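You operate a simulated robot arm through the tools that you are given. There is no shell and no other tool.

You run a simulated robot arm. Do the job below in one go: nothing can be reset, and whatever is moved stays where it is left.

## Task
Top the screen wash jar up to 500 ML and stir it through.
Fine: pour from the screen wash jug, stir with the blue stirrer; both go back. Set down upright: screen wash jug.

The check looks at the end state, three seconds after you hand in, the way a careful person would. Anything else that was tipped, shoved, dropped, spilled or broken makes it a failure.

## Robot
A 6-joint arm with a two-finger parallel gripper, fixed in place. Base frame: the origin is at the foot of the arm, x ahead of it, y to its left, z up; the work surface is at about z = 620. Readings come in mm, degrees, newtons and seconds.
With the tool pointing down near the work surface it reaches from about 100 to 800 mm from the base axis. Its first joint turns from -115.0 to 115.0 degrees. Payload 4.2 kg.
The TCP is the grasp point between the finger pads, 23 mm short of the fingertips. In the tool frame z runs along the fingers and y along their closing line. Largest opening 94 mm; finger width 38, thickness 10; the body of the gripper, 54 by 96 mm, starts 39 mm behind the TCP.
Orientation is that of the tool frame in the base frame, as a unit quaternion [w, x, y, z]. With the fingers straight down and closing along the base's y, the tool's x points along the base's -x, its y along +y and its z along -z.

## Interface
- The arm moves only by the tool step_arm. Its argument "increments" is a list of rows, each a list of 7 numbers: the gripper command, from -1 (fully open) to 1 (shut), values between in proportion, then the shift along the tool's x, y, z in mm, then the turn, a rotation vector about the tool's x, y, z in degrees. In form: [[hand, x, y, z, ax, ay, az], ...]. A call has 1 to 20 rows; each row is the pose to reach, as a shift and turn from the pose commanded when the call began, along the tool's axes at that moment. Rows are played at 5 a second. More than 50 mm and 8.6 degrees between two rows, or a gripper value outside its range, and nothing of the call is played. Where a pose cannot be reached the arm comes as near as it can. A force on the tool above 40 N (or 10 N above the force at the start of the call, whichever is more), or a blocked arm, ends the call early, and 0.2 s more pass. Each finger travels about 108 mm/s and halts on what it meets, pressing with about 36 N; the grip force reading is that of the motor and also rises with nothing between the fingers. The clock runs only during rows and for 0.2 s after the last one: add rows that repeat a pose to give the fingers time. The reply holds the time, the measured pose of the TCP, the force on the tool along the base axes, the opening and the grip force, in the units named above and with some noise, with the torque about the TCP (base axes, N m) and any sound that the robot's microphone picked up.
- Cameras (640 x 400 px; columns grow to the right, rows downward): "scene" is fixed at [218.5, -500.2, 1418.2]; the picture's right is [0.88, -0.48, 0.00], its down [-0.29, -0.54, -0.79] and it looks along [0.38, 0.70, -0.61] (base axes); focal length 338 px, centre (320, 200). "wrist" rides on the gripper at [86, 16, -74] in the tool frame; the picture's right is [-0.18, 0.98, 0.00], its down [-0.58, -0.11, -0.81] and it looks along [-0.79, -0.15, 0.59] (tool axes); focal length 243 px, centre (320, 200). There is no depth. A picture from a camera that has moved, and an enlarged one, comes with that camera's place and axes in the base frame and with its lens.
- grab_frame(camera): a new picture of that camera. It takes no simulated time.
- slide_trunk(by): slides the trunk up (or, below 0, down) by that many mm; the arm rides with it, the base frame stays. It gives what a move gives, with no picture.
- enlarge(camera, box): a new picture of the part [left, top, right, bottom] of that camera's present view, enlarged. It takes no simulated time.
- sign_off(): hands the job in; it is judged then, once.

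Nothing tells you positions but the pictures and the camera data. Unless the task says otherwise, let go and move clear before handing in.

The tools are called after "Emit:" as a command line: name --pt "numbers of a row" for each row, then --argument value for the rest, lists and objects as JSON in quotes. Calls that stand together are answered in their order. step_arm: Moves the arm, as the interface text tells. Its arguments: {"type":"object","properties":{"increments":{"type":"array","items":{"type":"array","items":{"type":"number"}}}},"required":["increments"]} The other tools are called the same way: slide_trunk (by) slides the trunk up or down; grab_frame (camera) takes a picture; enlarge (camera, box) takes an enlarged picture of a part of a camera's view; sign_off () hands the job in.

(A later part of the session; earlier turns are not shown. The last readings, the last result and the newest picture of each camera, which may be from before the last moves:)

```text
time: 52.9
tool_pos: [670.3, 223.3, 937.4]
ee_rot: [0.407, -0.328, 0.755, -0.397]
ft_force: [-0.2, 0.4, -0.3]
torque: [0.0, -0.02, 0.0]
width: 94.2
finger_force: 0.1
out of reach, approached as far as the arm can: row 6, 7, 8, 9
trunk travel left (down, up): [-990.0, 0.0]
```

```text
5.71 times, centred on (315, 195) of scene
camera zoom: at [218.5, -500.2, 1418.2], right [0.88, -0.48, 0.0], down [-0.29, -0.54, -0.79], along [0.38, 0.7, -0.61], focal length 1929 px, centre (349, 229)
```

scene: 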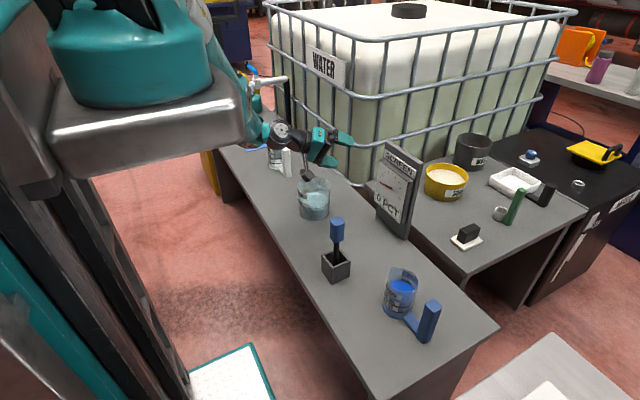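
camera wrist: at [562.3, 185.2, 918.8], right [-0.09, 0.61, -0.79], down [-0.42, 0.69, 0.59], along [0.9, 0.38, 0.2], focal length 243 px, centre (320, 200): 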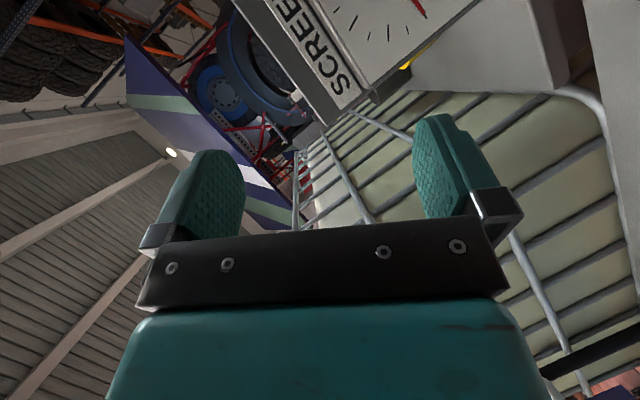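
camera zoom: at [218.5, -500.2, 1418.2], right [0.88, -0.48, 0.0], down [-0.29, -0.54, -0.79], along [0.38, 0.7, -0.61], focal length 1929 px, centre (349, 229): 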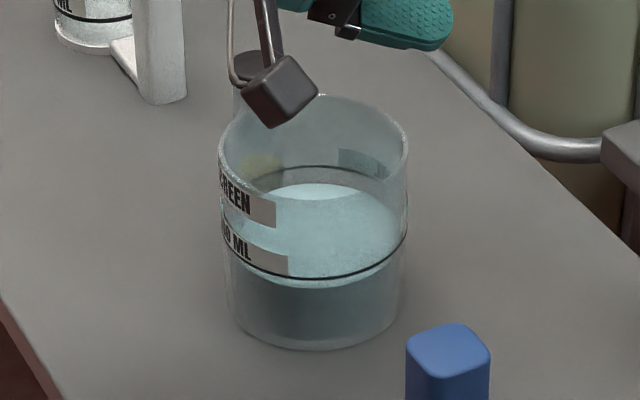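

The tilt orientation was reached, but the position fell short by about 50 mm. I'll look at the wrist structure to understand the limit before trying again.

Emit:
enlarge --camera "scene" --box '[190, 60, 370, 200]'

```text
2.86 times, centred on (280, 130) of scene
camera zoom: at [218.5, -500.2, 1418.2], right [0.88, -0.48, 0.0], down [-0.29, -0.54, -0.79], along [0.38, 0.7, -0.61], focal length 965 px, centre (434, 400)
```

zoom: 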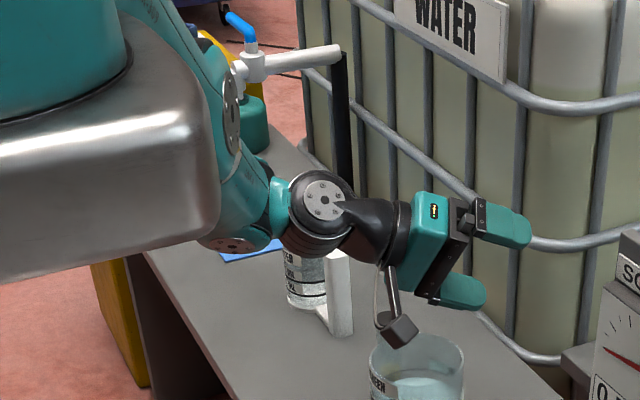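

The wrist has an offset, so tilting sideways at that heading runs out of room. A better option is to grip straight down and pour back towards the robot (spout facing -x), which keeps the tilt close to the arm's plane. I'll untilt first.

Emit:
step_arm --pt "-1 0 0 0 -5.3 0 5.3" --pt "-1 0 0 0 -10.6 0 10.6" --pt "-1 0 0 0 -15.9 0 15.9" --pt "-1 0 0 0 -21.2 0 21.2" --pt "-1 0 0 0 -26.5 0 26.5" --pt "-1 0 0 0 -31.8 0 31.8" --pt "-1 0 0 0 -37.1 0 37.1" --pt "-1 0 0 0 -42.4 0 42.4" --pt "-1 0 0 0 -42.4 0 42.4"

```text
time: 54.9
tool_pos: [668.6, 221.2, 936.2]
ee_rot: [0.377, -0.161, 0.91, 0.069]
ft_force: [-0.4, 0.9, -0.4]
torque: [0.0, -0.02, -0.01]
width: 93.9
finger_force: 0.0
trunk travel left (down, up): [-990.0, 0.0]
```

Emit:
step_arm --pt "-1 0 0 0 0 7.5 0" --pt "-1 0 0 0 0 15 0" --pt "-1 0 0 0 0 22.5 0" --pt "-1 0 0 0 0 30 0" --pt "-1 0 0 0 0 37.5 0" --pt "-1 0 0 0 0 45 0" --pt "-1 0 0 0 0 45 0"

Emit:
grab_frame --camera "scene"

```text
time: 56.5
tool_pos: [669.1, 222.5, 934.7]
ee_rot: [-0.001, -0.175, 0.985, 0.001]
ft_force: [-0.1, 0.0, 0.5]
torque: [0.0, -0.04, 0.01]
width: 93.8
finger_force: 0.0
trunk travel left (down, up): [-990.0, 0.0]
```

```text
taken
```

scene: 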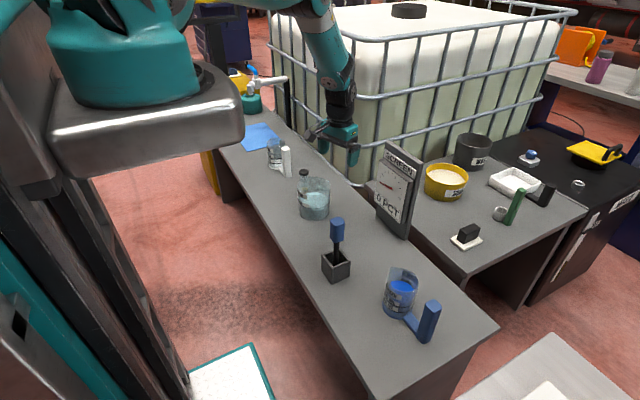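

Emit:
step_arm --pt "-1 -21 8.6 0.5 0 0 -7.8" --pt "-1 -42 17.2 1 0 0 -15.6" --pt "-1 -63 25.7 1.7 0 0 -23.4" --pt "-1 -84 34.3 2.2 0 0 -31.2" --pt "-1 -105 42.9 2.8 0 0 -39" --pt "-1 -126 51.5 3.3 0 0 -46.8" --pt "-1 -147 60 4 0 0 -54.6" --pt "-1 -168 68.6 4.5 0 0 -62.4" --pt "-1 -188.8 77.2 5 0 0 -70" --pt "-1 -188.8 77.2 5 0 0 -70"

Emit:
grab_frame --camera "scene"

Emit:
grab_frame --camera "wrist"

```text
time: 58.7
tool_pos: [711.7, 276.5, 982.0]
ee_rot: [0.0, -0.668, 0.744, 0.001]
ft_force: [-0.3, 0.4, -0.1]
torque: [-0.03, 0.01, 0.01]
width: 93.5
finger_force: 0.0
out of reach, approached as far as the arm can: row 3, 4, 5, 6, 7, 8, 9, 10
trunk travel left (down, up): [-990.0, 0.0]
```

```text
taken
```

scene: 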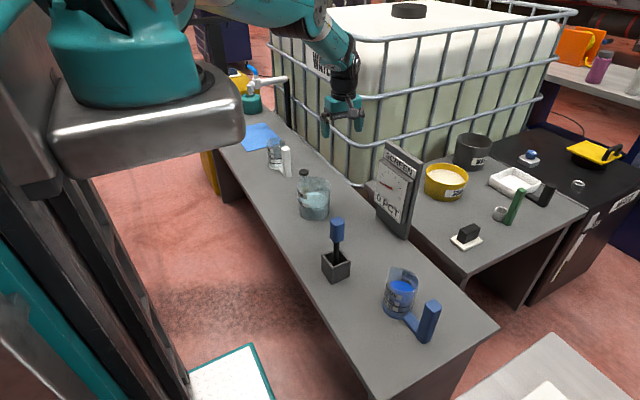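

```text
taken
camera wrist: at [686.6, 191.0, 1056.4], right [-0.96, 0.29, 0.0], down [0.17, 0.56, 0.81], along [0.23, 0.77, -0.59], focal length 243 px, centre (320, 200)
```

wrist: 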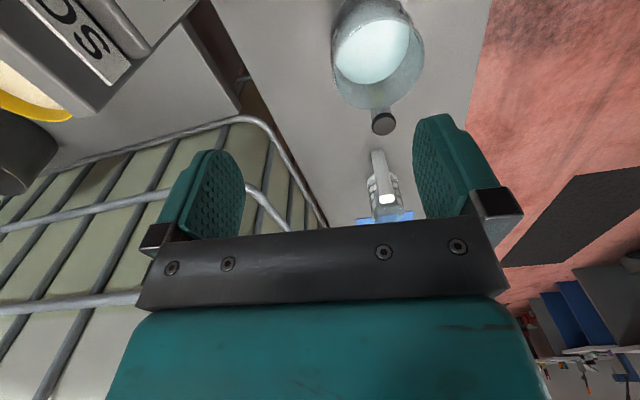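

The arm is reaching its outer limit because the trunk is so high. The hand has about 140 mm free below it here, so I'll lower the trunk 200 mm to gain reach.

Emit:
slide_trunk --by -200

Emit:
grab_frame --camera "scene"

```text
time: 60.9
tool_pos: [711.4, 274.7, 784.0]
ee_rot: [0.0, -0.667, 0.745, 0.001]
ft_force: [0.4, 0.1, 0.3]
torque: [0.03, 0.0, -0.03]
width: 94.1
finger_force: 0.0
trunk travel left (down, up): [-790.0, 200.0]
```

```text
taken
```

scene: 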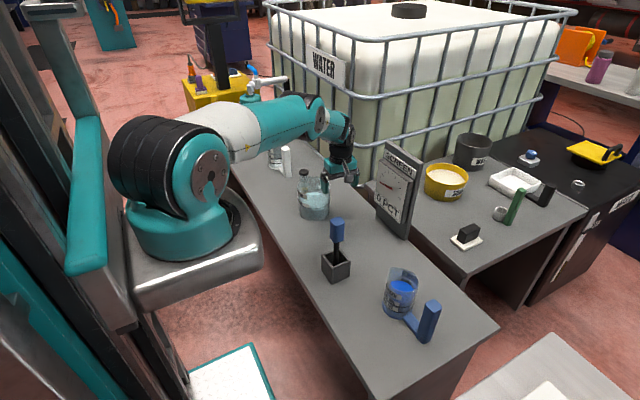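

Now the arm is visible. I'll zoom in to see its real configuration.

Emit:
enlarge --camera "scene" --box '[100, 60, 380, 260]'

Emit:
enlarge --camera "wrist" --box '[300, 0, 460, 110]'

```text
2.00 times, centred on (240, 160) of scene
camera zoom: at [218.5, -500.2, 1418.2], right [0.88, -0.48, 0.0], down [-0.29, -0.54, -0.79], along [0.38, 0.7, -0.61], focal length 675 px, centre (480, 280)
```

zoom: 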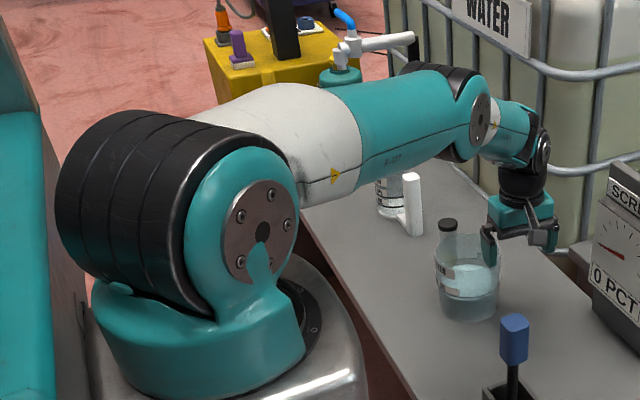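

```text
3.64 times, centred on (380, 55) of wrist
camera zoom: at [686.2, 191.0, 856.8], right [-0.96, 0.29, 0.0], down [0.17, 0.56, 0.81], along [0.23, 0.77, -0.59], focal length 882 px, centre (102, 727)
```

zoom: 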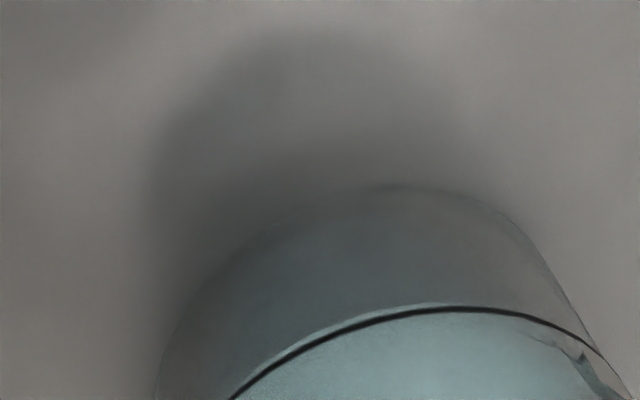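

Emit:
step_arm --pt "-1 -20 -14.5 -13 0 0 0" --pt "-1 -40 -29 -26 0 0 0" --pt "-1 -60.2 -43.7 -40 0 0 0" --pt "-1 -60.2 -43.7 -40 0 0 0"

Emit:
enlarge --camera "scene" --box '[100, 60, 380, 260]'

```text
time: 61.9
tool_pos: [726.3, 299.2, 830.3]
ee_rot: [0.0, -0.667, 0.745, 0.001]
ft_force: [-0.6, 0.2, 1.0]
torque: [-0.01, -0.01, -0.01]
width: 93.8
finger_force: 0.0
out of reach, approached as far as the arm can: row 1, 2, 3, 4
trunk travel left (down, up): [-790.0, 200.0]
```

```text
2.00 times, centred on (240, 160) of scene
camera zoom: at [218.5, -500.2, 1418.2], right [0.88, -0.48, 0.0], down [-0.29, -0.54, -0.79], along [0.38, 0.7, -0.61], focal length 675 px, centre (480, 280)
```

zoom: 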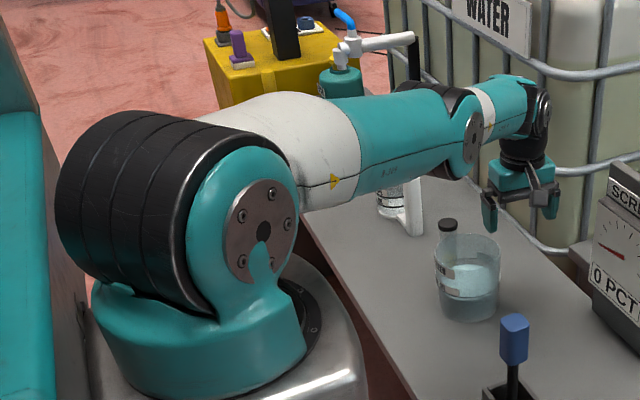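

Fully stretched, the arm reaches only about 560 mm from its axis at (250, 0), so the hand has to stay on the robot side of the jar. With the trunk lower, the earlier sideways pour may now work, so I'll dry-run it again from this trunk height.

Emit:
step_arm --pt "-1 13 4.4 -9 0 0 8" --pt "-1 26 8.7 -18 0 0 16" --pt "-1 39 13 -27 0 0 24" --pt "-1 52 17.4 -36 0 0 32" --pt "-1 65 21.8 -45 0 0 40" --pt "-1 78 26.1 -54 0 0 48" --pt "-1 91 30.5 -63 0 0 56" --pt "-1 103.5 34.8 -70 0 0 63.7" --pt "-1 103.5 34.8 -70 0 0 63.7"

Emit:
step_arm --pt "-1 0 0 0 0 -7.5 0" --pt "-1 0 0 0 0 -15 0" --pt "-1 0 0 0 0 -22.5 0" --pt "-1 0 0 0 0 -30 0" --pt "-1 0 0 0 0 -37.5 0" --pt "-1 0 0 0 0 -45 0" --pt "-1 0 0 0 0 -45 0"

Emit:
grab_frame --camera "scene"

```text
time: 63.9
tool_pos: [682.1, 200.8, 904.5]
ee_rot: [-0.001, -0.173, 0.985, 0.0]
ft_force: [-0.5, 0.3, 1.1]
torque: [-0.03, -0.03, -0.03]
width: 94.0
finger_force: 0.0
trunk travel left (down, up): [-790.0, 200.0]
```

```text
time: 65.5
tool_pos: [681.0, 199.5, 902.3]
ee_rot: [0.377, -0.161, 0.91, 0.069]
ft_force: [-0.5, -0.4, 0.2]
torque: [-0.01, -0.01, 0.0]
width: 94.0
finger_force: 0.0
trunk travel left (down, up): [-790.0, 200.0]
```

```text
taken
```

scene: 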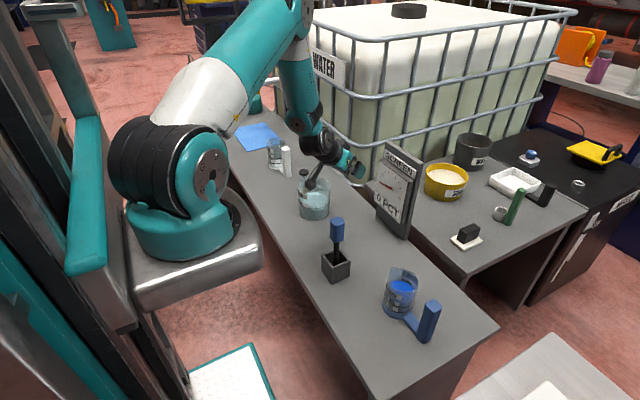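

Emit:
step_arm --pt "-1 -3 6.6 2.5 5.3 0 -5.3" --pt "-1 -6 13.2 5 10.6 0 -10.6" --pt "-1 -9 19.8 7.5 15.9 0 -15.9" --pt "-1 -12 26.4 10 21.2 0 -21.2" --pt "-1 -15 33 12.5 26.5 0 -26.5" --pt "-1 -18 39.6 15 31.8 0 -31.8" --pt "-1 -21 46.2 18 37.1 0 -37.1" --pt "-1 -23.1 52.7 20.3 42.4 0 -42.4" --pt "-1 -23.1 52.7 20.3 42.4 0 -42.4"

Emit:
grab_frame --camera "scene"

```text
time: 67.5
tool_pos: [691.2, 261.4, 905.1]
ee_rot: [0.406, -0.327, 0.755, -0.397]
ft_force: [0.6, 0.1, -0.4]
torque: [0.03, 0.0, 0.0]
width: 93.8
finger_force: 0.1
trunk travel left (down, up): [-790.0, 200.0]
```

```text
taken
```

scene: 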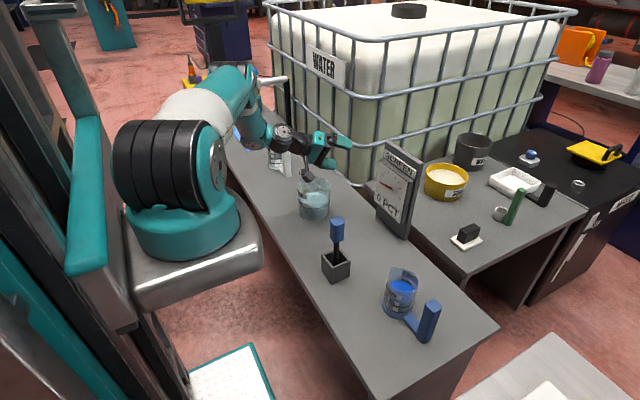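

The full 60-degree pour pose is now reachable exactly. I'll untilt and go back to fetch the jug with the same trunk height, checking the carry path on the way.

Emit:
step_arm --pt "-1 0 0 0 -5.3 0 5.3" --pt "-1 0 0 0 -10.6 0 10.6" --pt "-1 0 0 0 -15.9 0 15.9" --pt "-1 0 0 0 -21.2 0 21.2" --pt "-1 0 0 0 -26.5 0 26.5" --pt "-1 0 0 0 -31.8 0 31.8" --pt "-1 0 0 0 -37.1 0 37.1" --pt "-1 0 0 0 -42.4 0 42.4" --pt "-1 0 0 0 -42.4 0 42.4"

```text
time: 69.5
tool_pos: [691.0, 261.9, 904.7]
ee_rot: [0.376, -0.16, 0.91, 0.069]
ft_force: [0.1, -0.3, 0.5]
torque: [-0.01, -0.04, -0.01]
width: 94.0
finger_force: 0.1
trunk travel left (down, up): [-790.0, 200.0]
```

Emit:
step_arm --pt "-1 8 -23 -8 0.75 0 0.75" --pt "-1 16 -46 -16 1.5 0 1.5" --pt "-1 24 -69 -24 2.2 0 2.2" --pt "-1 32 -92 -32 3 0 3" --pt "-1 40 -115 -40 3.7 0 3.7" --pt "-1 48 -138 -48 4.5 0 4.5" --pt "-1 56 -161 -56 5.2 0 5.2" --pt "-1 64 -184 -64 6 0 6" --pt "-1 72 -207 -72 6.7 0 6.7" --pt "-1 80 -230 -80 7.5 0 7.5" --pt "-1 88 -253 -88 8.2 0 8.2" --pt "-1 96 -276 -96 9 0 9" --pt "-1 104 -299 -104 9.7 0 9.7" --pt "-1 112 -322 -112 10.5 0 10.5" --pt "-1 120 -345 -120 11.2 0 11.2" --pt "-1 128 -368 -128 12 0 12" --pt "-1 136 -391 -136 12.7 0 12.7" --pt "-1 143 -413 -143 13.5 0 13.5" --pt "-1 149.2 -431 -149.2 14.14 0 14.14" --pt "-1 149.2 -431 -149.2 14.14 0 14.14"

Emit:
grab_frame --camera "scene"

Emit:
grab_frame --camera "wrist"

```text
time: 73.7
tool_pos: [639.2, -213.8, 900.5]
ee_rot: [0.382, 0.0, 0.924, 0.001]
ft_force: [0.2, 0.0, 0.4]
torque: [-0.01, 0.01, -0.02]
width: 94.2
finger_force: 0.0
trunk travel left (down, up): [-790.0, 200.0]
```

```text
taken
```

scene: 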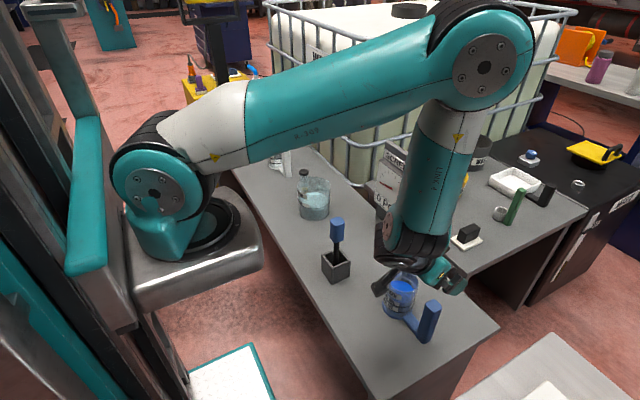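

```text
taken
camera wrist: at [525.1, -197.2, 893.4], right [0.13, 0.98, 0.13], down [-0.16, -0.11, 0.98], along [0.98, -0.15, 0.14], focal length 243 px, centre (320, 200)
```

wrist: 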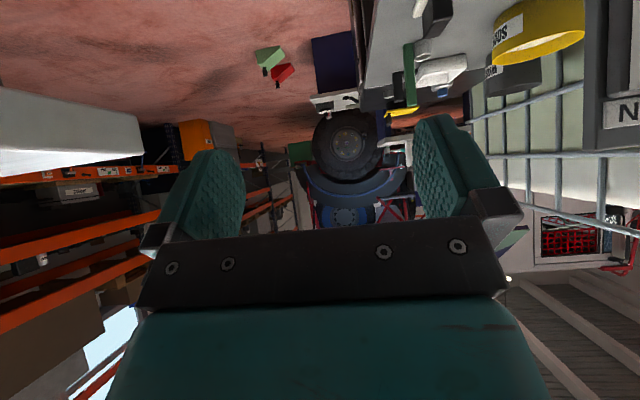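

The carry path is clear. Now down to the pre-grasp pose behind the handle with the fingers at 60 mm.

Emit:
step_arm --pt "-0.28 26 -0.3 16 0 0 0" --pt "-0.28 52 -0.5 33 0 0 0" --pt "-0.28 78 -0.8 49 0 0 0" --pt "-0.28 103 -1 65 0 0 0" --pt "-0.28 103 -1 65 0 0 0"

Emit:
grab_frame --camera "wrist"

Emit:
enlarge --camera "scene" --box '[340, 220, 480, 360]'

```text
time: 74.9
tool_pos: [612.4, -216.1, 781.8]
ee_rot: [0.383, 0.0, 0.924, 0.001]
ft_force: [-0.3, 1.0, 0.1]
torque: [-0.01, 0.0, 0.04]
width: 60.2
finger_force: 0.1
trunk travel left (down, up): [-790.0, 200.0]
```

```text
taken
camera wrist: at [498.0, -200.0, 774.3], right [0.13, 0.98, 0.13], down [-0.16, -0.11, 0.98], along [0.98, -0.15, 0.14], focal length 243 px, centre (320, 200)
```

wrist: 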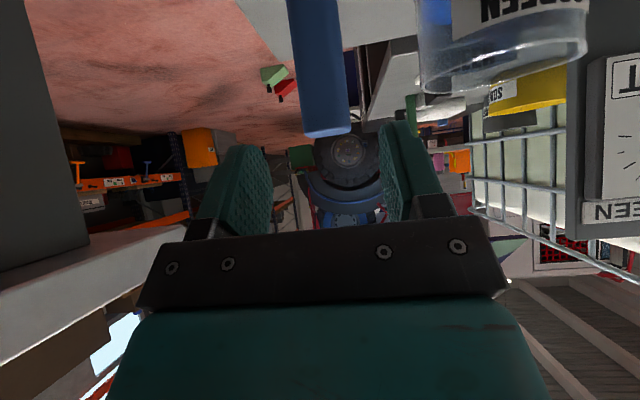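

```text
2.86 times, centred on (410, 290) of scene
camera zoom: at [218.5, -500.2, 1418.2], right [0.88, -0.48, 0.0], down [-0.29, -0.54, -0.79], along [0.38, 0.7, -0.61], focal length 965 px, centre (63, -57)
```

zoom: 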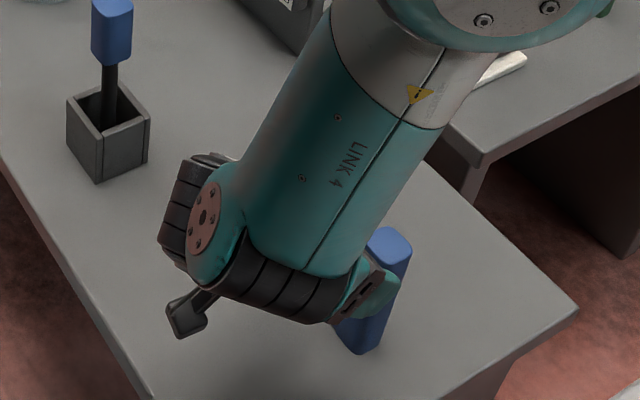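

Emit:
step_arm --pt "-0.28 0.7 1 20 0 0 0" --pt "-0.28 1.5 1.6 40 0 0 0" --pt "-0.28 2.2 1.6 60 0 0 0" --pt "-0.28 3 1.6 72 0 0 0" --pt "-0.28 3 1.6 80 0 0 0" --pt "-0.28 3 1.6 80 0 0 0"

Emit:
grab_frame --camera "wrist"

Emit:
enlarge --camera "scene" --box '[340, 220, 480, 360]'

```text
time: 76.3
tool_pos: [667.6, -213.3, 726.2]
ee_rot: [0.383, 0.0, 0.924, 0.002]
ft_force: [0.1, 0.7, -0.2]
torque: [-0.03, -0.04, -0.01]
width: 60.3
finger_force: 0.2
trunk travel left (down, up): [-790.0, 200.0]
```

```text
taken
camera wrist: at [553.3, -197.3, 716.4], right [0.13, 0.98, 0.13], down [-0.16, -0.11, 0.98], along [0.98, -0.15, 0.14], focal length 243 px, centre (320, 200)
```

wrist: 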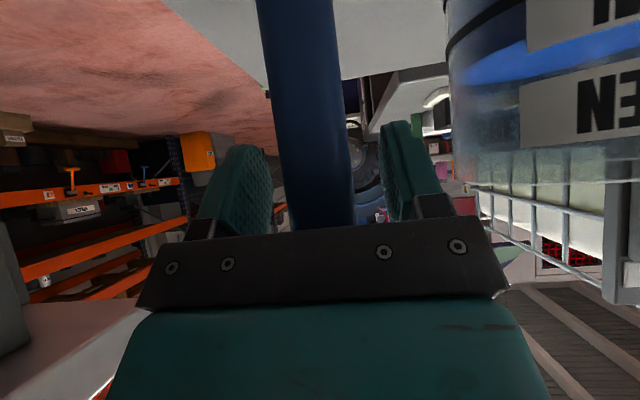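

```text
2.86 times, centred on (410, 290) of scene
camera zoom: at [218.5, -500.2, 1418.2], right [0.88, -0.48, 0.0], down [-0.29, -0.54, -0.79], along [0.38, 0.7, -0.61], focal length 965 px, centre (63, -57)
```

zoom: 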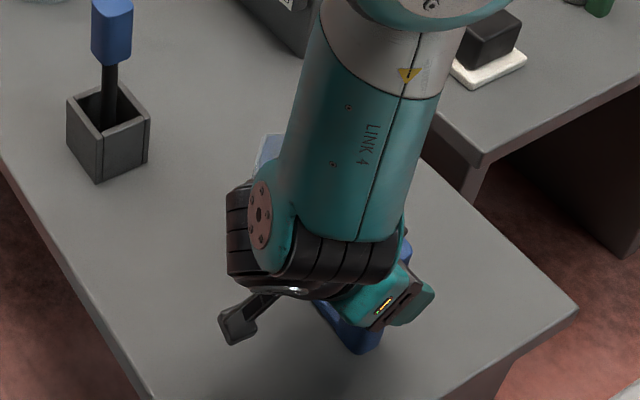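

The post is well centred between the fingers. Closing.

Emit:
step_arm --pt "0 0 0 1 0 0 0" --pt "0.2 0 0 1 0 0 0" --pt "0.4 0 0 1 0 0 0" --pt "1 0 0 1 0 0 0" --pt "1 0 0 1 0 0 0" --pt "1 0 0 1 0 0 0"

Emit:
step_arm --pt "1 -3.5 0 -3.5 0 0 0" --pt "1 -7.1 0 -7.1 0 0 0" --pt "1 -14.1 0 -14.1 0 0 0" --pt "1 -14.1 0 -14.1 0 0 0"

Emit:
grab_frame --camera "wrist"

Emit:
grab_frame --camera "scene"

```text
time: 77.7
tool_pos: [668.0, -214.2, 725.5]
ee_rot: [0.382, 0.001, 0.924, 0.0]
ft_force: [0.6, 0.2, -0.1]
torque: [-0.38, 0.0, 0.02]
width: 31.7
finger_force: 36.6
trunk travel left (down, up): [-790.0, 200.0]
```

```text
time: 78.7
tool_pos: [668.1, -214.5, 744.0]
ee_rot: [0.382, 0.0, 0.924, 0.002]
ft_force: [-1.4, -0.5, -4.9]
torque: [-0.34, 0.01, 0.03]
width: 31.9
finger_force: 36.1
trunk travel left (down, up): [-790.0, 200.0]
```

```text
taken
camera wrist: at [554.7, -197.7, 736.4], right [0.13, 0.98, 0.13], down [-0.16, -0.11, 0.98], along [0.98, -0.15, 0.14], focal length 243 px, centre (320, 200)
```

wrist: 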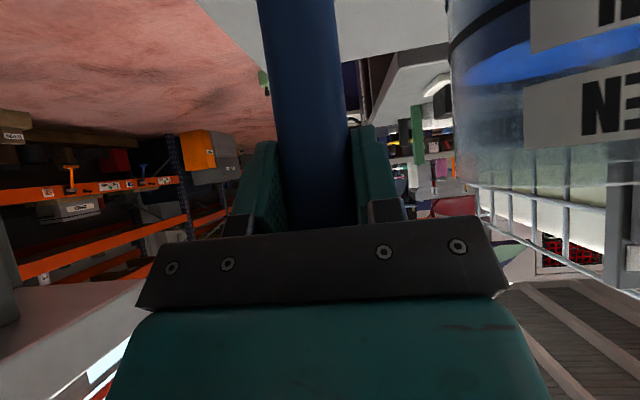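

```text
taken
```

scene: 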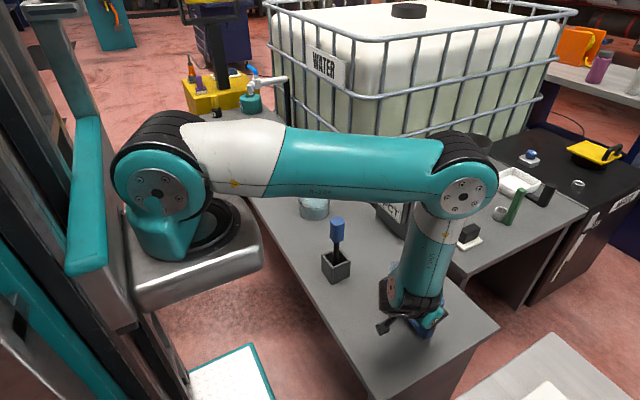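

The jug is lifted again at the same load. Raising it to carry height.

Emit:
step_arm --pt "1 -5 0 -5 0 0 0" --pt "1 -15 0 -15 0 0 0" --pt "1 -29 0 -29 0 0 0" --pt "1 -43 0 -43 0 0 0" --pt "1 -57 0 -57 0 0 0" --pt "1 -71 0 -71 0 0 0" --pt "1 -85 0 -85 0 0 0" --pt "1 -99 0 -99 0 0 0" --pt "1 -110 0 -110 0 0 0" --pt "1 -118 0 -118 0 0 0" --pt "1 -121 0 -121 0 0 0" --pt "1 -121 0 -121 0 0 0"

Emit:
grab_frame --camera "scene"

```text
time: 81.3
tool_pos: [669.7, -215.0, 917.0]
ee_rot: [0.382, 0.0, 0.924, 0.001]
ft_force: [0.1, 1.0, -6.4]
torque: [-0.34, 0.0, -0.03]
width: 31.9
finger_force: 36.3
trunk travel left (down, up): [-790.0, 200.0]
```

```text
taken
```

scene: 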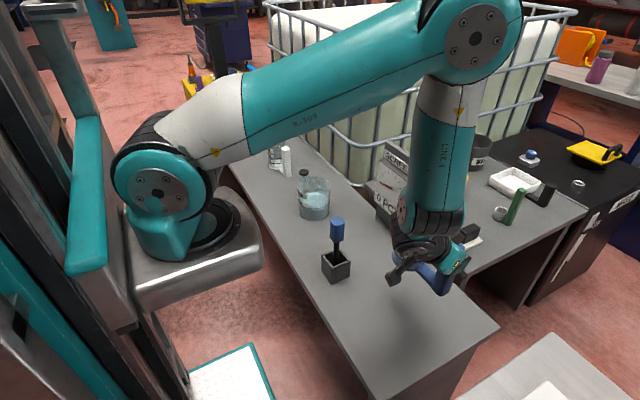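

Carrying the jug along the proven path towards the jar, level, with a gradual 20 degree yaw.

Emit:
step_arm --pt "1 -0.5 6 0.5 -0.2 0 -0.2" --pt "1 -1.5 20 1.5 -0.7 0 -0.7" --pt "1 -3.2 42 3.2 -1.4 0 -1.4" --pt "1 -5.2 68 5.2 -2.3 0 -2.3" --pt "1 -7.3 94 7.3 -3.2 0 -3.2" --pt "1 -9.3 120 9.3 -4.1 0 -4.1" --pt "1 -11.3 146 11.3 -5 0 -5" --pt "1 -13.3 172 13.3 -5.9 0 -5.9" --pt "1 -15.3 198 15.3 -6.8 0 -6.8" --pt "1 -17.3 224 17.3 -7.7 0 -7.7" --pt "1 -19.3 250 19.3 -8.6 0 -8.6" --pt "1 -21.3 276 21.3 -9.5 0 -9.5" --pt "1 -23.3 302 23.3 -10.4 0 -10.4" --pt "1 -25.3 328 25.3 -11.3 0 -11.3" --pt "1 -27.2 352 27.2 -12.1 0 -12.1" --pt "1 -28.8 373 28.8 -12.8 0 -12.8" --pt "1 -30.1 390 30.1 -13.4 0 -13.4" --pt "1 -31 402 31 -13.8 0 -13.8" --pt "1 -31.6 409 31.6 -14.04 0 -14.04" --pt "1 -31.8 412 31.8 -14.14 0 -14.14"

Emit:
grab_frame --camera "scene"

Emit:
grab_frame --camera "wrist"

```text
time: 85.5
tool_pos: [714.0, 196.6, 916.3]
ee_rot: [0.376, -0.161, 0.91, 0.069]
ft_force: [-1.0, -0.8, -5.5]
torque: [-0.33, -0.13, 0.05]
width: 31.8
finger_force: 35.5
trunk travel left (down, up): [-790.0, 200.0]
```

```text
taken
```

scene: 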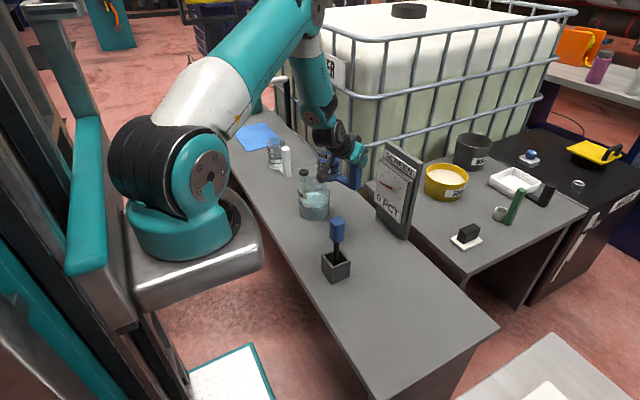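

```text
taken
camera wrist: at [602.5, 173.7, 907.8], right [-0.21, 0.97, 0.13], down [-0.11, -0.16, 0.98], along [0.97, 0.2, 0.14], focal length 243 px, centre (320, 200)
```

wrist: 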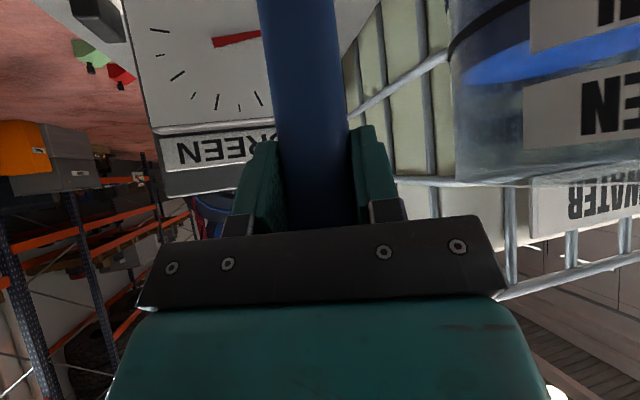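

Emit:
enlarge --camera "scene" --box '[270, 110, 400, 230]'

```text
3.33 times, centred on (335, 170) of scene
camera zoom: at [218.5, -500.2, 1418.2], right [0.88, -0.48, 0.0], down [-0.29, -0.54, -0.79], along [0.38, 0.7, -0.61], focal length 1125 px, centre (270, 300)
```

zoom: 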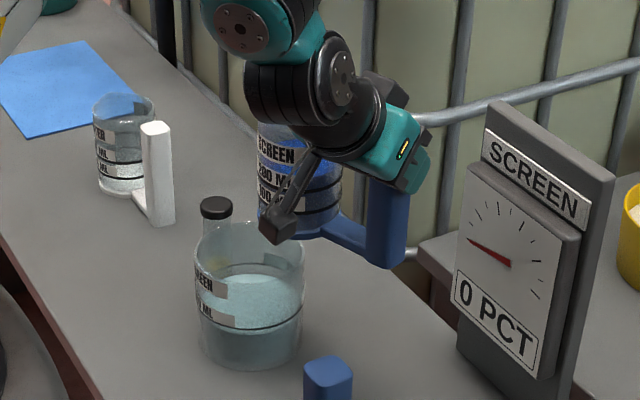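

The jug is in place above and to the side of the jar, and the gauge still reads 0 PCT. I'll begin with a slow 30-degree tilt, still below the pouring angle, holding the spout high over the jar.

Emit:
step_arm --pt "1 -0.7 0.5 -0.7 2.1 0 -2.1" --pt "1 -1.5 1.2 -1.5 4.2 0 -4.2" --pt "1 -2.2 2.2 -2.2 6.4 0 -6.4" --pt "1 -2.9 3.4 -2.9 8.5 0 -8.5" --pt "1 -3.7 4.8 -3.7 10.6 0 -10.6" --pt "1 -4.4 6.4 -4.4 12.7 0 -12.7" --pt "1 -5.1 8.3 -5.1 14.8 0 -14.8" --pt "1 -5.9 10.5 -5.9 17 0 -17" --pt "1 -6.6 12.9 -6.6 19.1 0 -19.1" --pt "1 -7.35 15.5 -7.35 21.2 0 -21.2" --pt "1 -7.35 15.5 -7.35 21.2 0 -21.2"

Emit:
enlarge --camera "scene" --box '[270, 110, 400, 230]'

Emit:
grab_frame --camera "wrist"

```text
time: 87.9
tool_pos: [709.2, 212.5, 927.1]
ee_rot: [0.405, -0.252, 0.862, -0.17]
ft_force: [0.7, 0.5, -4.7]
torque: [-0.1, 0.01, -0.04]
width: 31.7
finger_force: 36.1
trunk travel left (down, up): [-790.0, 200.0]
```

```text
3.33 times, centred on (335, 170) of scene
camera zoom: at [218.5, -500.2, 1418.2], right [0.88, -0.48, 0.0], down [-0.29, -0.54, -0.79], along [0.38, 0.7, -0.61], focal length 1125 px, centre (270, 300)
```

zoom: 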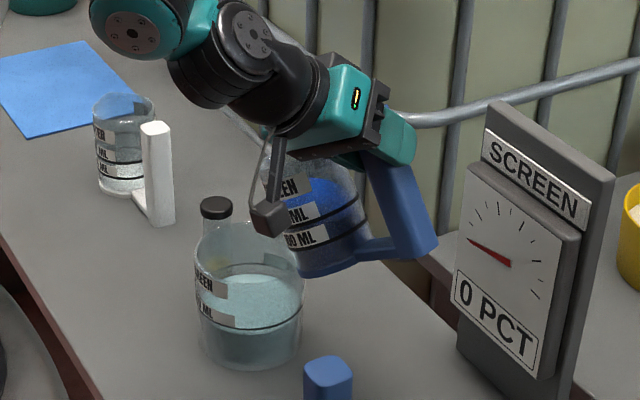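

```text
taken
camera wrist: at [598.8, 181.6, 911.7], right [-0.19, 0.91, -0.38], down [-0.28, 0.32, 0.91], along [0.94, 0.28, 0.2], focal length 243 px, centre (320, 200)
```

wrist: 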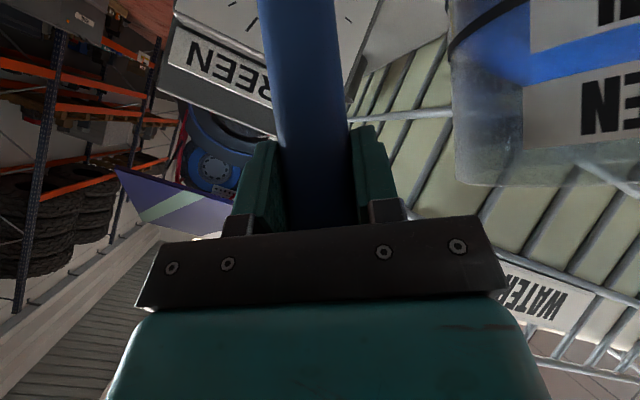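

The 30-degree tilt is steady and the jug weight is unchanged. I'll lower the spout to about 55 mm above the jar rim.

Emit:
step_arm --pt "1 6 5 6 0 0 0" --pt "1 15 12 15 0 0 0" --pt "1 25 20.4 25 0 0 0" --pt "1 34 27.8 34 0 0 0" --pt "1 39.8 32.5 39.8 0 0 0" --pt "1 39.8 32.5 39.8 0 0 0"

Emit:
enlarge --camera "scene" --box '[270, 130, 390, 230]'

Emit:
grab_frame --camera "scene"

```text
time: 89.3
tool_pos: [709.2, 213.4, 863.2]
ee_rot: [0.405, -0.252, 0.862, -0.17]
ft_force: [0.8, -0.1, -5.4]
torque: [-0.13, -0.02, -0.02]
width: 31.6
finger_force: 36.0
trunk travel left (down, up): [-790.0, 200.0]
```

```text
4.00 times, centred on (330, 180) of scene
camera zoom: at [218.5, -500.2, 1418.2], right [0.88, -0.48, 0.0], down [-0.29, -0.54, -0.79], along [0.38, 0.7, -0.61], focal length 1350 px, centre (280, 280)
```

zoom: 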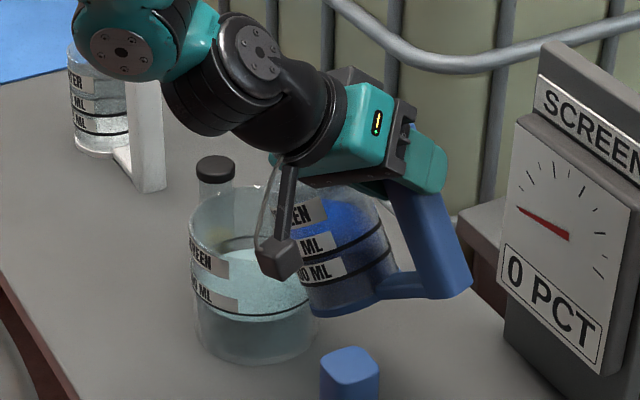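

```text
taken
```

scene: 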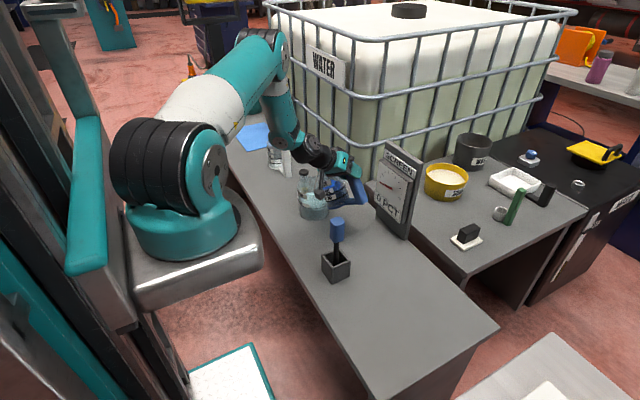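

The spout is over the jar with clearance, and the jar's 500 ML line is still visible. I'll tilt slowly to 38 degrees and watch.

Emit:
step_arm --pt "1 -2.1 1.3 -2.1 1.4 0 -1.4" --pt "1 -4.2 2.5 -4.2 2.8 0 -2.8" --pt "1 -6.4 3.8 -6.4 4.2 0 -4.2" --pt "1 -8.5 5.1 -8.5 5.66 0 -5.66" --pt "1 -8.5 5.1 -8.5 5.66 0 -5.66" --pt "1 -8.5 5.1 -8.5 5.66 0 -5.66"

Emit:
enlarge --camera "scene" --box '[270, 130, 390, 230]'

```text
time: 90.7
tool_pos: [704.9, 221.6, 869.4]
ee_rot: [0.408, -0.273, 0.839, -0.232]
ft_force: [0.5, -0.6, -4.8]
torque: [-0.1, 0.0, 0.0]
width: 31.8
finger_force: 36.2
trunk travel left (down, up): [-790.0, 200.0]
```

```text
4.00 times, centred on (330, 180) of scene
camera zoom: at [218.5, -500.2, 1418.2], right [0.88, -0.48, 0.0], down [-0.29, -0.54, -0.79], along [0.38, 0.7, -0.61], focal length 1350 px, centre (280, 280)
```

zoom: 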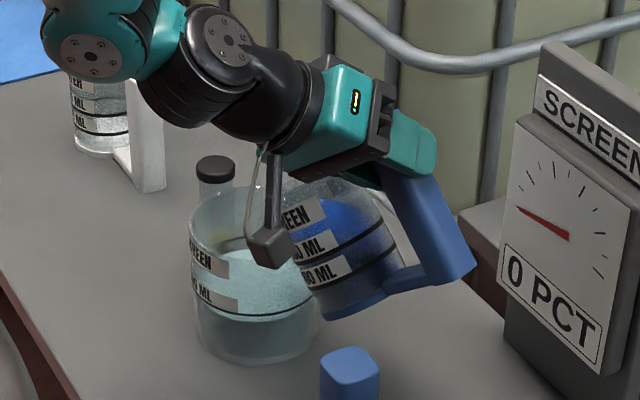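

Emit:
step_arm --pt "1 -1.5 1 -1.5 0.94 0 -0.94" --pt "1 -3 2 -3 1.9 0 -1.9" --pt "1 -4.6 2.9 -4.6 2.83 0 -2.83" --pt "1 -4.6 2.9 -4.6 2.83 0 -2.83" --pt "1 -4.6 2.9 -4.6 2.83 0 -2.83" --pt "1 -4.6 2.9 -4.6 2.83 0 -2.83"

Emit:
enlarge --camera "scene" --box '[270, 130, 390, 230]'

```text
time: 92.1
tool_pos: [702.1, 227.3, 873.4]
ee_rot: [0.409, -0.284, 0.826, -0.263]
ft_force: [-0.5, 0.6, -5.5]
torque: [-0.06, 0.01, 0.0]
width: 31.7
finger_force: 36.1
trunk travel left (down, up): [-790.0, 200.0]
```

```text
4.00 times, centred on (330, 180) of scene
camera zoom: at [218.5, -500.2, 1418.2], right [0.88, -0.48, 0.0], down [-0.29, -0.54, -0.79], along [0.38, 0.7, -0.61], focal length 1350 px, centre (280, 280)
```

zoom: 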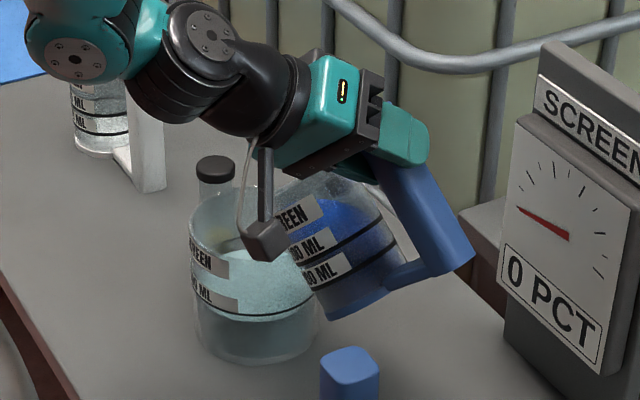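

Emit:
step_arm --pt "1 -1.5 0.4 -1.5 0.71 0 -0.71" --pt "1 -3 0.7 -3 1.41 0 -1.41" --pt "1 -4.5 1 -4.5 2.12 0 -2.12" --pt "1 -4.5 1 -4.5 2.12 0 -2.12" --pt "1 -4.5 1 -4.5 2.12 0 -2.12"

Emit:
enlarge --camera "scene" --box '[280, 150, 380, 230]'

```text
time: 93.3
tool_pos: [700.8, 232.8, 877.0]
ee_rot: [0.41, -0.293, 0.815, -0.285]
ft_force: [0.8, -0.5, -6.0]
torque: [-0.03, 0.02, 0.01]
width: 31.7
finger_force: 36.0
trunk travel left (down, up): [-790.0, 200.0]
```

```text
5.00 times, centred on (330, 190) of scene
camera zoom: at [218.5, -500.2, 1418.2], right [0.88, -0.48, 0.0], down [-0.29, -0.54, -0.79], along [0.38, 0.7, -0.61], focal length 1688 px, centre (270, 250)
```

zoom: 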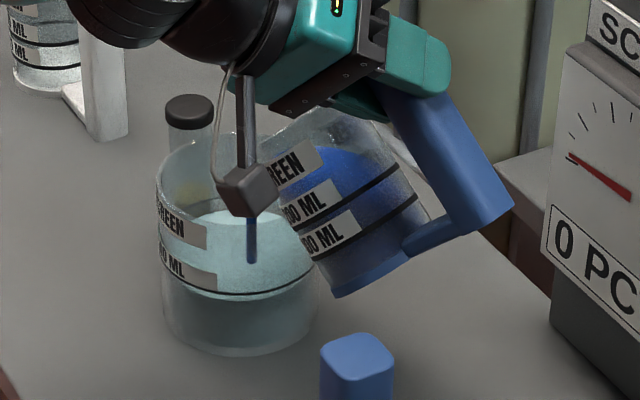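

The pour has started, with a thin blue stream falling well inside the jar. I'll hold this angle briefly and watch the level.

Emit:
step_arm --pt "1 0 0 0 0 0 0"

Emit:
enlarge --camera "scene" --box '[280, 150, 380, 230]'

```text
time: 93.7
tool_pos: [702.3, 232.1, 878.1]
ee_rot: [0.409, -0.291, 0.816, -0.286]
ft_force: [-0.6, -0.1, -5.2]
torque: [-0.01, 0.04, -0.02]
width: 31.6
finger_force: 36.3
trunk travel left (down, up): [-790.0, 200.0]
```

```text
5.00 times, centred on (330, 190) of scene
camera zoom: at [218.5, -500.2, 1418.2], right [0.88, -0.48, 0.0], down [-0.29, -0.54, -0.79], along [0.38, 0.7, -0.61], focal length 1688 px, centre (270, 250)
```

zoom: 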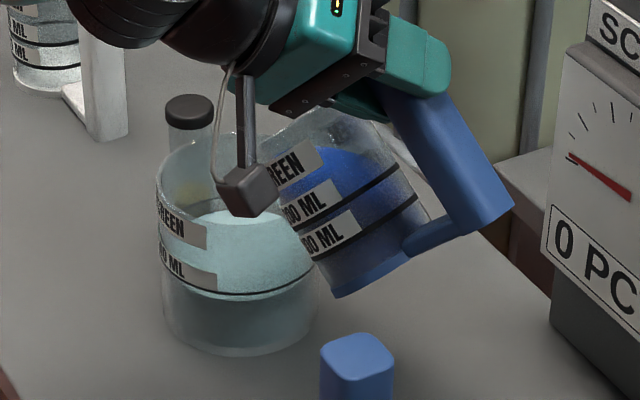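

Emit:
step_arm --pt "1 -1.3 0.6 -1.3 0.71 0 -0.71" --pt "1 -2.7 1.2 -2.7 1.41 0 -1.41" --pt "1 -4 1.84 -4 2.12 0 -2.12" --pt "1 -4 1.84 -4 2.12 0 -2.12"

Emit:
enlarge --camera "scene" --box '[280, 150, 380, 230]'

Emit:
step_arm --pt "1 0 0 0 0 0 0" --pt "1 0 0 0 0 0 0" --pt "1 0 0 0 0 0 0"

Emit:
enlarge --camera "scene" --box '[280, 150, 380, 230]'

```text
time: 94.7
tool_pos: [700.2, 238.0, 881.2]
ee_rot: [0.41, -0.299, 0.804, -0.309]
ft_force: [0.1, -0.2, -4.6]
torque: [0.01, 0.03, 0.02]
width: 31.6
finger_force: 35.8
trunk travel left (down, up): [-790.0, 200.0]
```

```text
5.00 times, centred on (330, 190) of scene
camera zoom: at [218.5, -500.2, 1418.2], right [0.88, -0.48, 0.0], down [-0.29, -0.54, -0.79], along [0.38, 0.7, -0.61], focal length 1688 px, centre (270, 250)
```

zoom: 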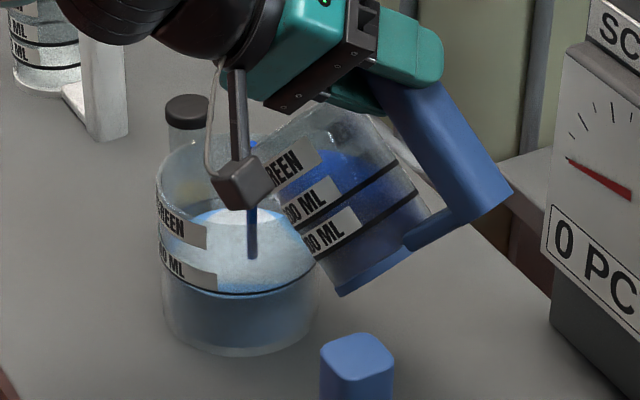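

```text
time: 95.5
tool_pos: [699.9, 237.9, 881.0]
ee_rot: [0.409, -0.3, 0.805, -0.308]
ft_force: [0.0, 0.2, -5.5]
torque: [0.03, 0.04, 0.0]
width: 32.0
finger_force: 36.4
trunk travel left (down, up): [-790.0, 200.0]
```

```text
5.00 times, centred on (330, 190) of scene
camera zoom: at [218.5, -500.2, 1418.2], right [0.88, -0.48, 0.0], down [-0.29, -0.54, -0.79], along [0.38, 0.7, -0.61], focal length 1688 px, centre (270, 250)
```

zoom: 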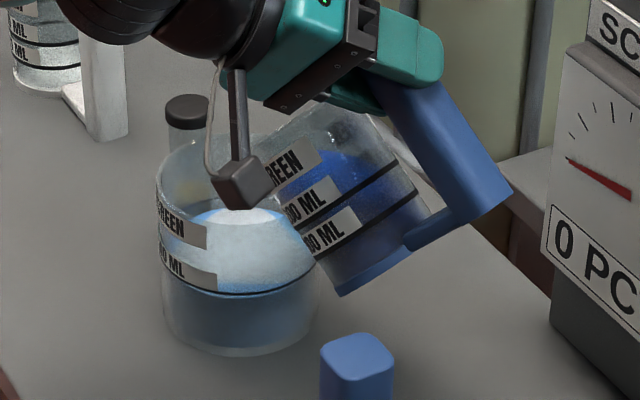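

The jar is turning blue and the stream stops on its own at each angle, which gives fine control. I'll measure the level against the 500 ML line closely.

Emit:
enlarge --camera "scene" --box '[308, 196, 340, 216]'

Emit:
enlarge --camera "scene" --box '[365, 140, 425, 240]'

```text
16.00 times, centred on (324, 206) of scene
camera zoom: at [218.5, -500.2, 1418.2], right [0.88, -0.48, 0.0], down [-0.29, -0.54, -0.79], along [0.38, 0.7, -0.61], focal length 5402 px, centre (256, 104)
```

zoom: 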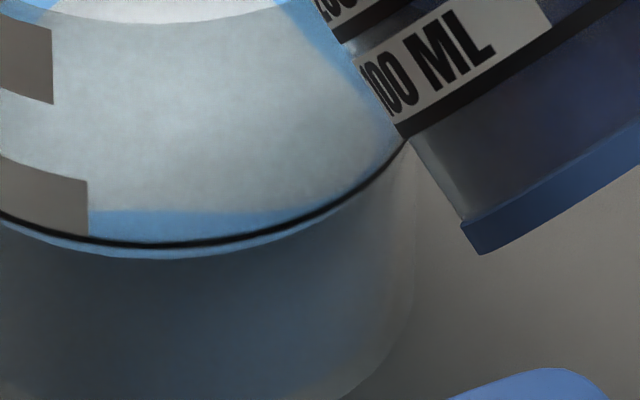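

```text
4.00 times, centred on (395, 190) of scene
camera zoom: at [218.5, -500.2, 1418.2], right [0.88, -0.48, 0.0], down [-0.29, -0.54, -0.79], along [0.38, 0.7, -0.61], focal length 1350 px, centre (20, 240)
```

zoom: 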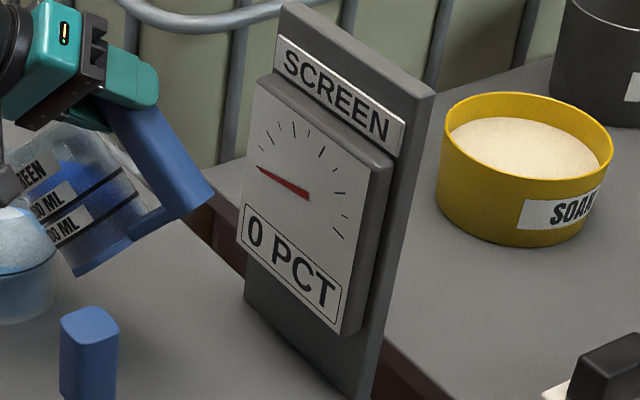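

The level has risen about 3 mm and is roughly 6 mm below the line. I'll tilt a further 4 degrees.

Emit:
step_arm --pt "1 -1.2 0.9 -1.2 0.71 0 -0.71" --pt "1 -2.5 1.7 -2.5 1.41 0 -1.41" --pt "1 -3.8 2.6 -3.8 2.12 0 -2.12" --pt "1 -5 3.45 -5 2.83 0 -2.83" --pt "1 -5 3.45 -5 2.83 0 -2.83"

Emit:
enlarge --camera "scene" --box '[280, 150, 380, 230]'

Emit:
step_arm --pt "1 0 0 0 0 0 0" --pt "1 0 0 0 0 0 0" --pt "1 0 0 0 0 0 0" --pt "1 0 0 0 0 0 0"

Emit:
enlarge --camera "scene" --box '[308, 196, 340, 216]'

Emit:
enlarge --camera "scene" --box '[280, 150, 380, 230]'

```text
time: 96.7
tool_pos: [697.2, 244.3, 883.0]
ee_rot: [0.409, -0.31, 0.789, -0.337]
ft_force: [-0.8, -0.2, -4.4]
torque: [0.05, 0.03, 0.0]
width: 31.7
finger_force: 35.7
trunk travel left (down, up): [-790.0, 200.0]
```

```text
5.00 times, centred on (330, 190) of scene
camera zoom: at [218.5, -500.2, 1418.2], right [0.88, -0.48, 0.0], down [-0.29, -0.54, -0.79], along [0.38, 0.7, -0.61], focal length 1688 px, centre (270, 250)
```

zoom: 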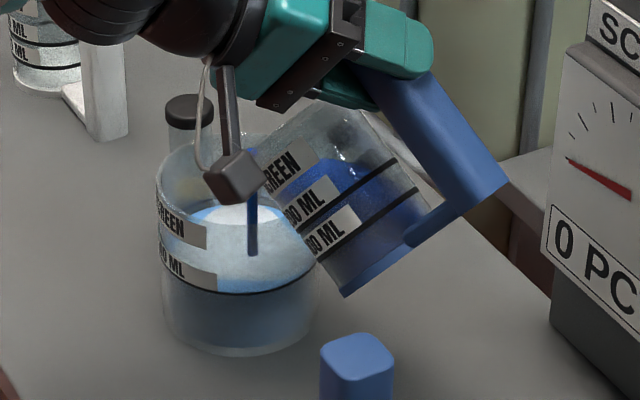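

```text
time: 97.7
tool_pos: [697.2, 245.1, 881.8]
ee_rot: [0.409, -0.309, 0.789, -0.337]
ft_force: [0.5, 0.5, -3.9]
torque: [0.05, 0.05, 0.04]
width: 31.8
finger_force: 36.6
trunk travel left (down, up): [-790.0, 200.0]
```

```text
16.00 times, centred on (324, 206) of scene
camera zoom: at [218.5, -500.2, 1418.2], right [0.88, -0.48, 0.0], down [-0.29, -0.54, -0.79], along [0.38, 0.7, -0.61], focal length 5402 px, centre (256, 104)
```

zoom: 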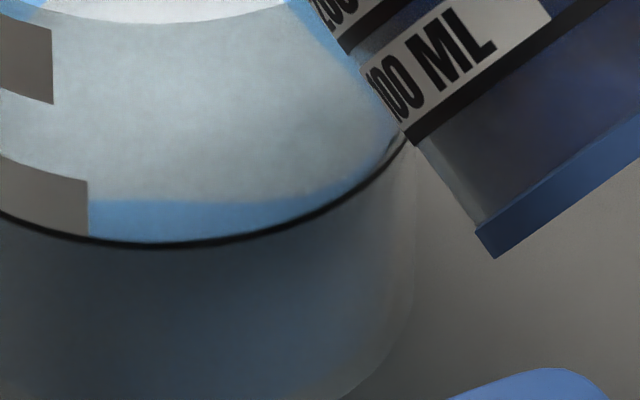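

```text
5.00 times, centred on (330, 190) of scene
camera zoom: at [218.5, -500.2, 1418.2], right [0.88, -0.48, 0.0], down [-0.29, -0.54, -0.79], along [0.38, 0.7, -0.61], focal length 1688 px, centre (270, 250)
```

zoom: 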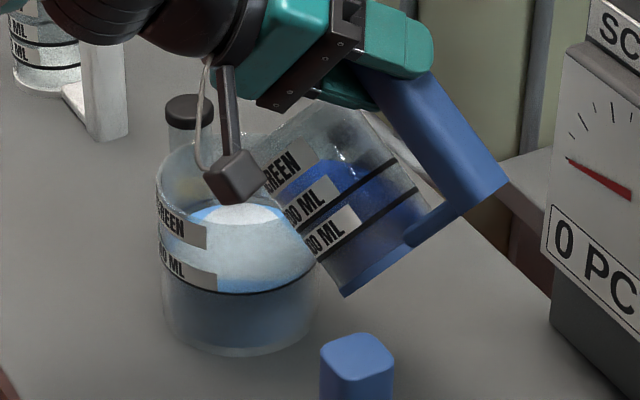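

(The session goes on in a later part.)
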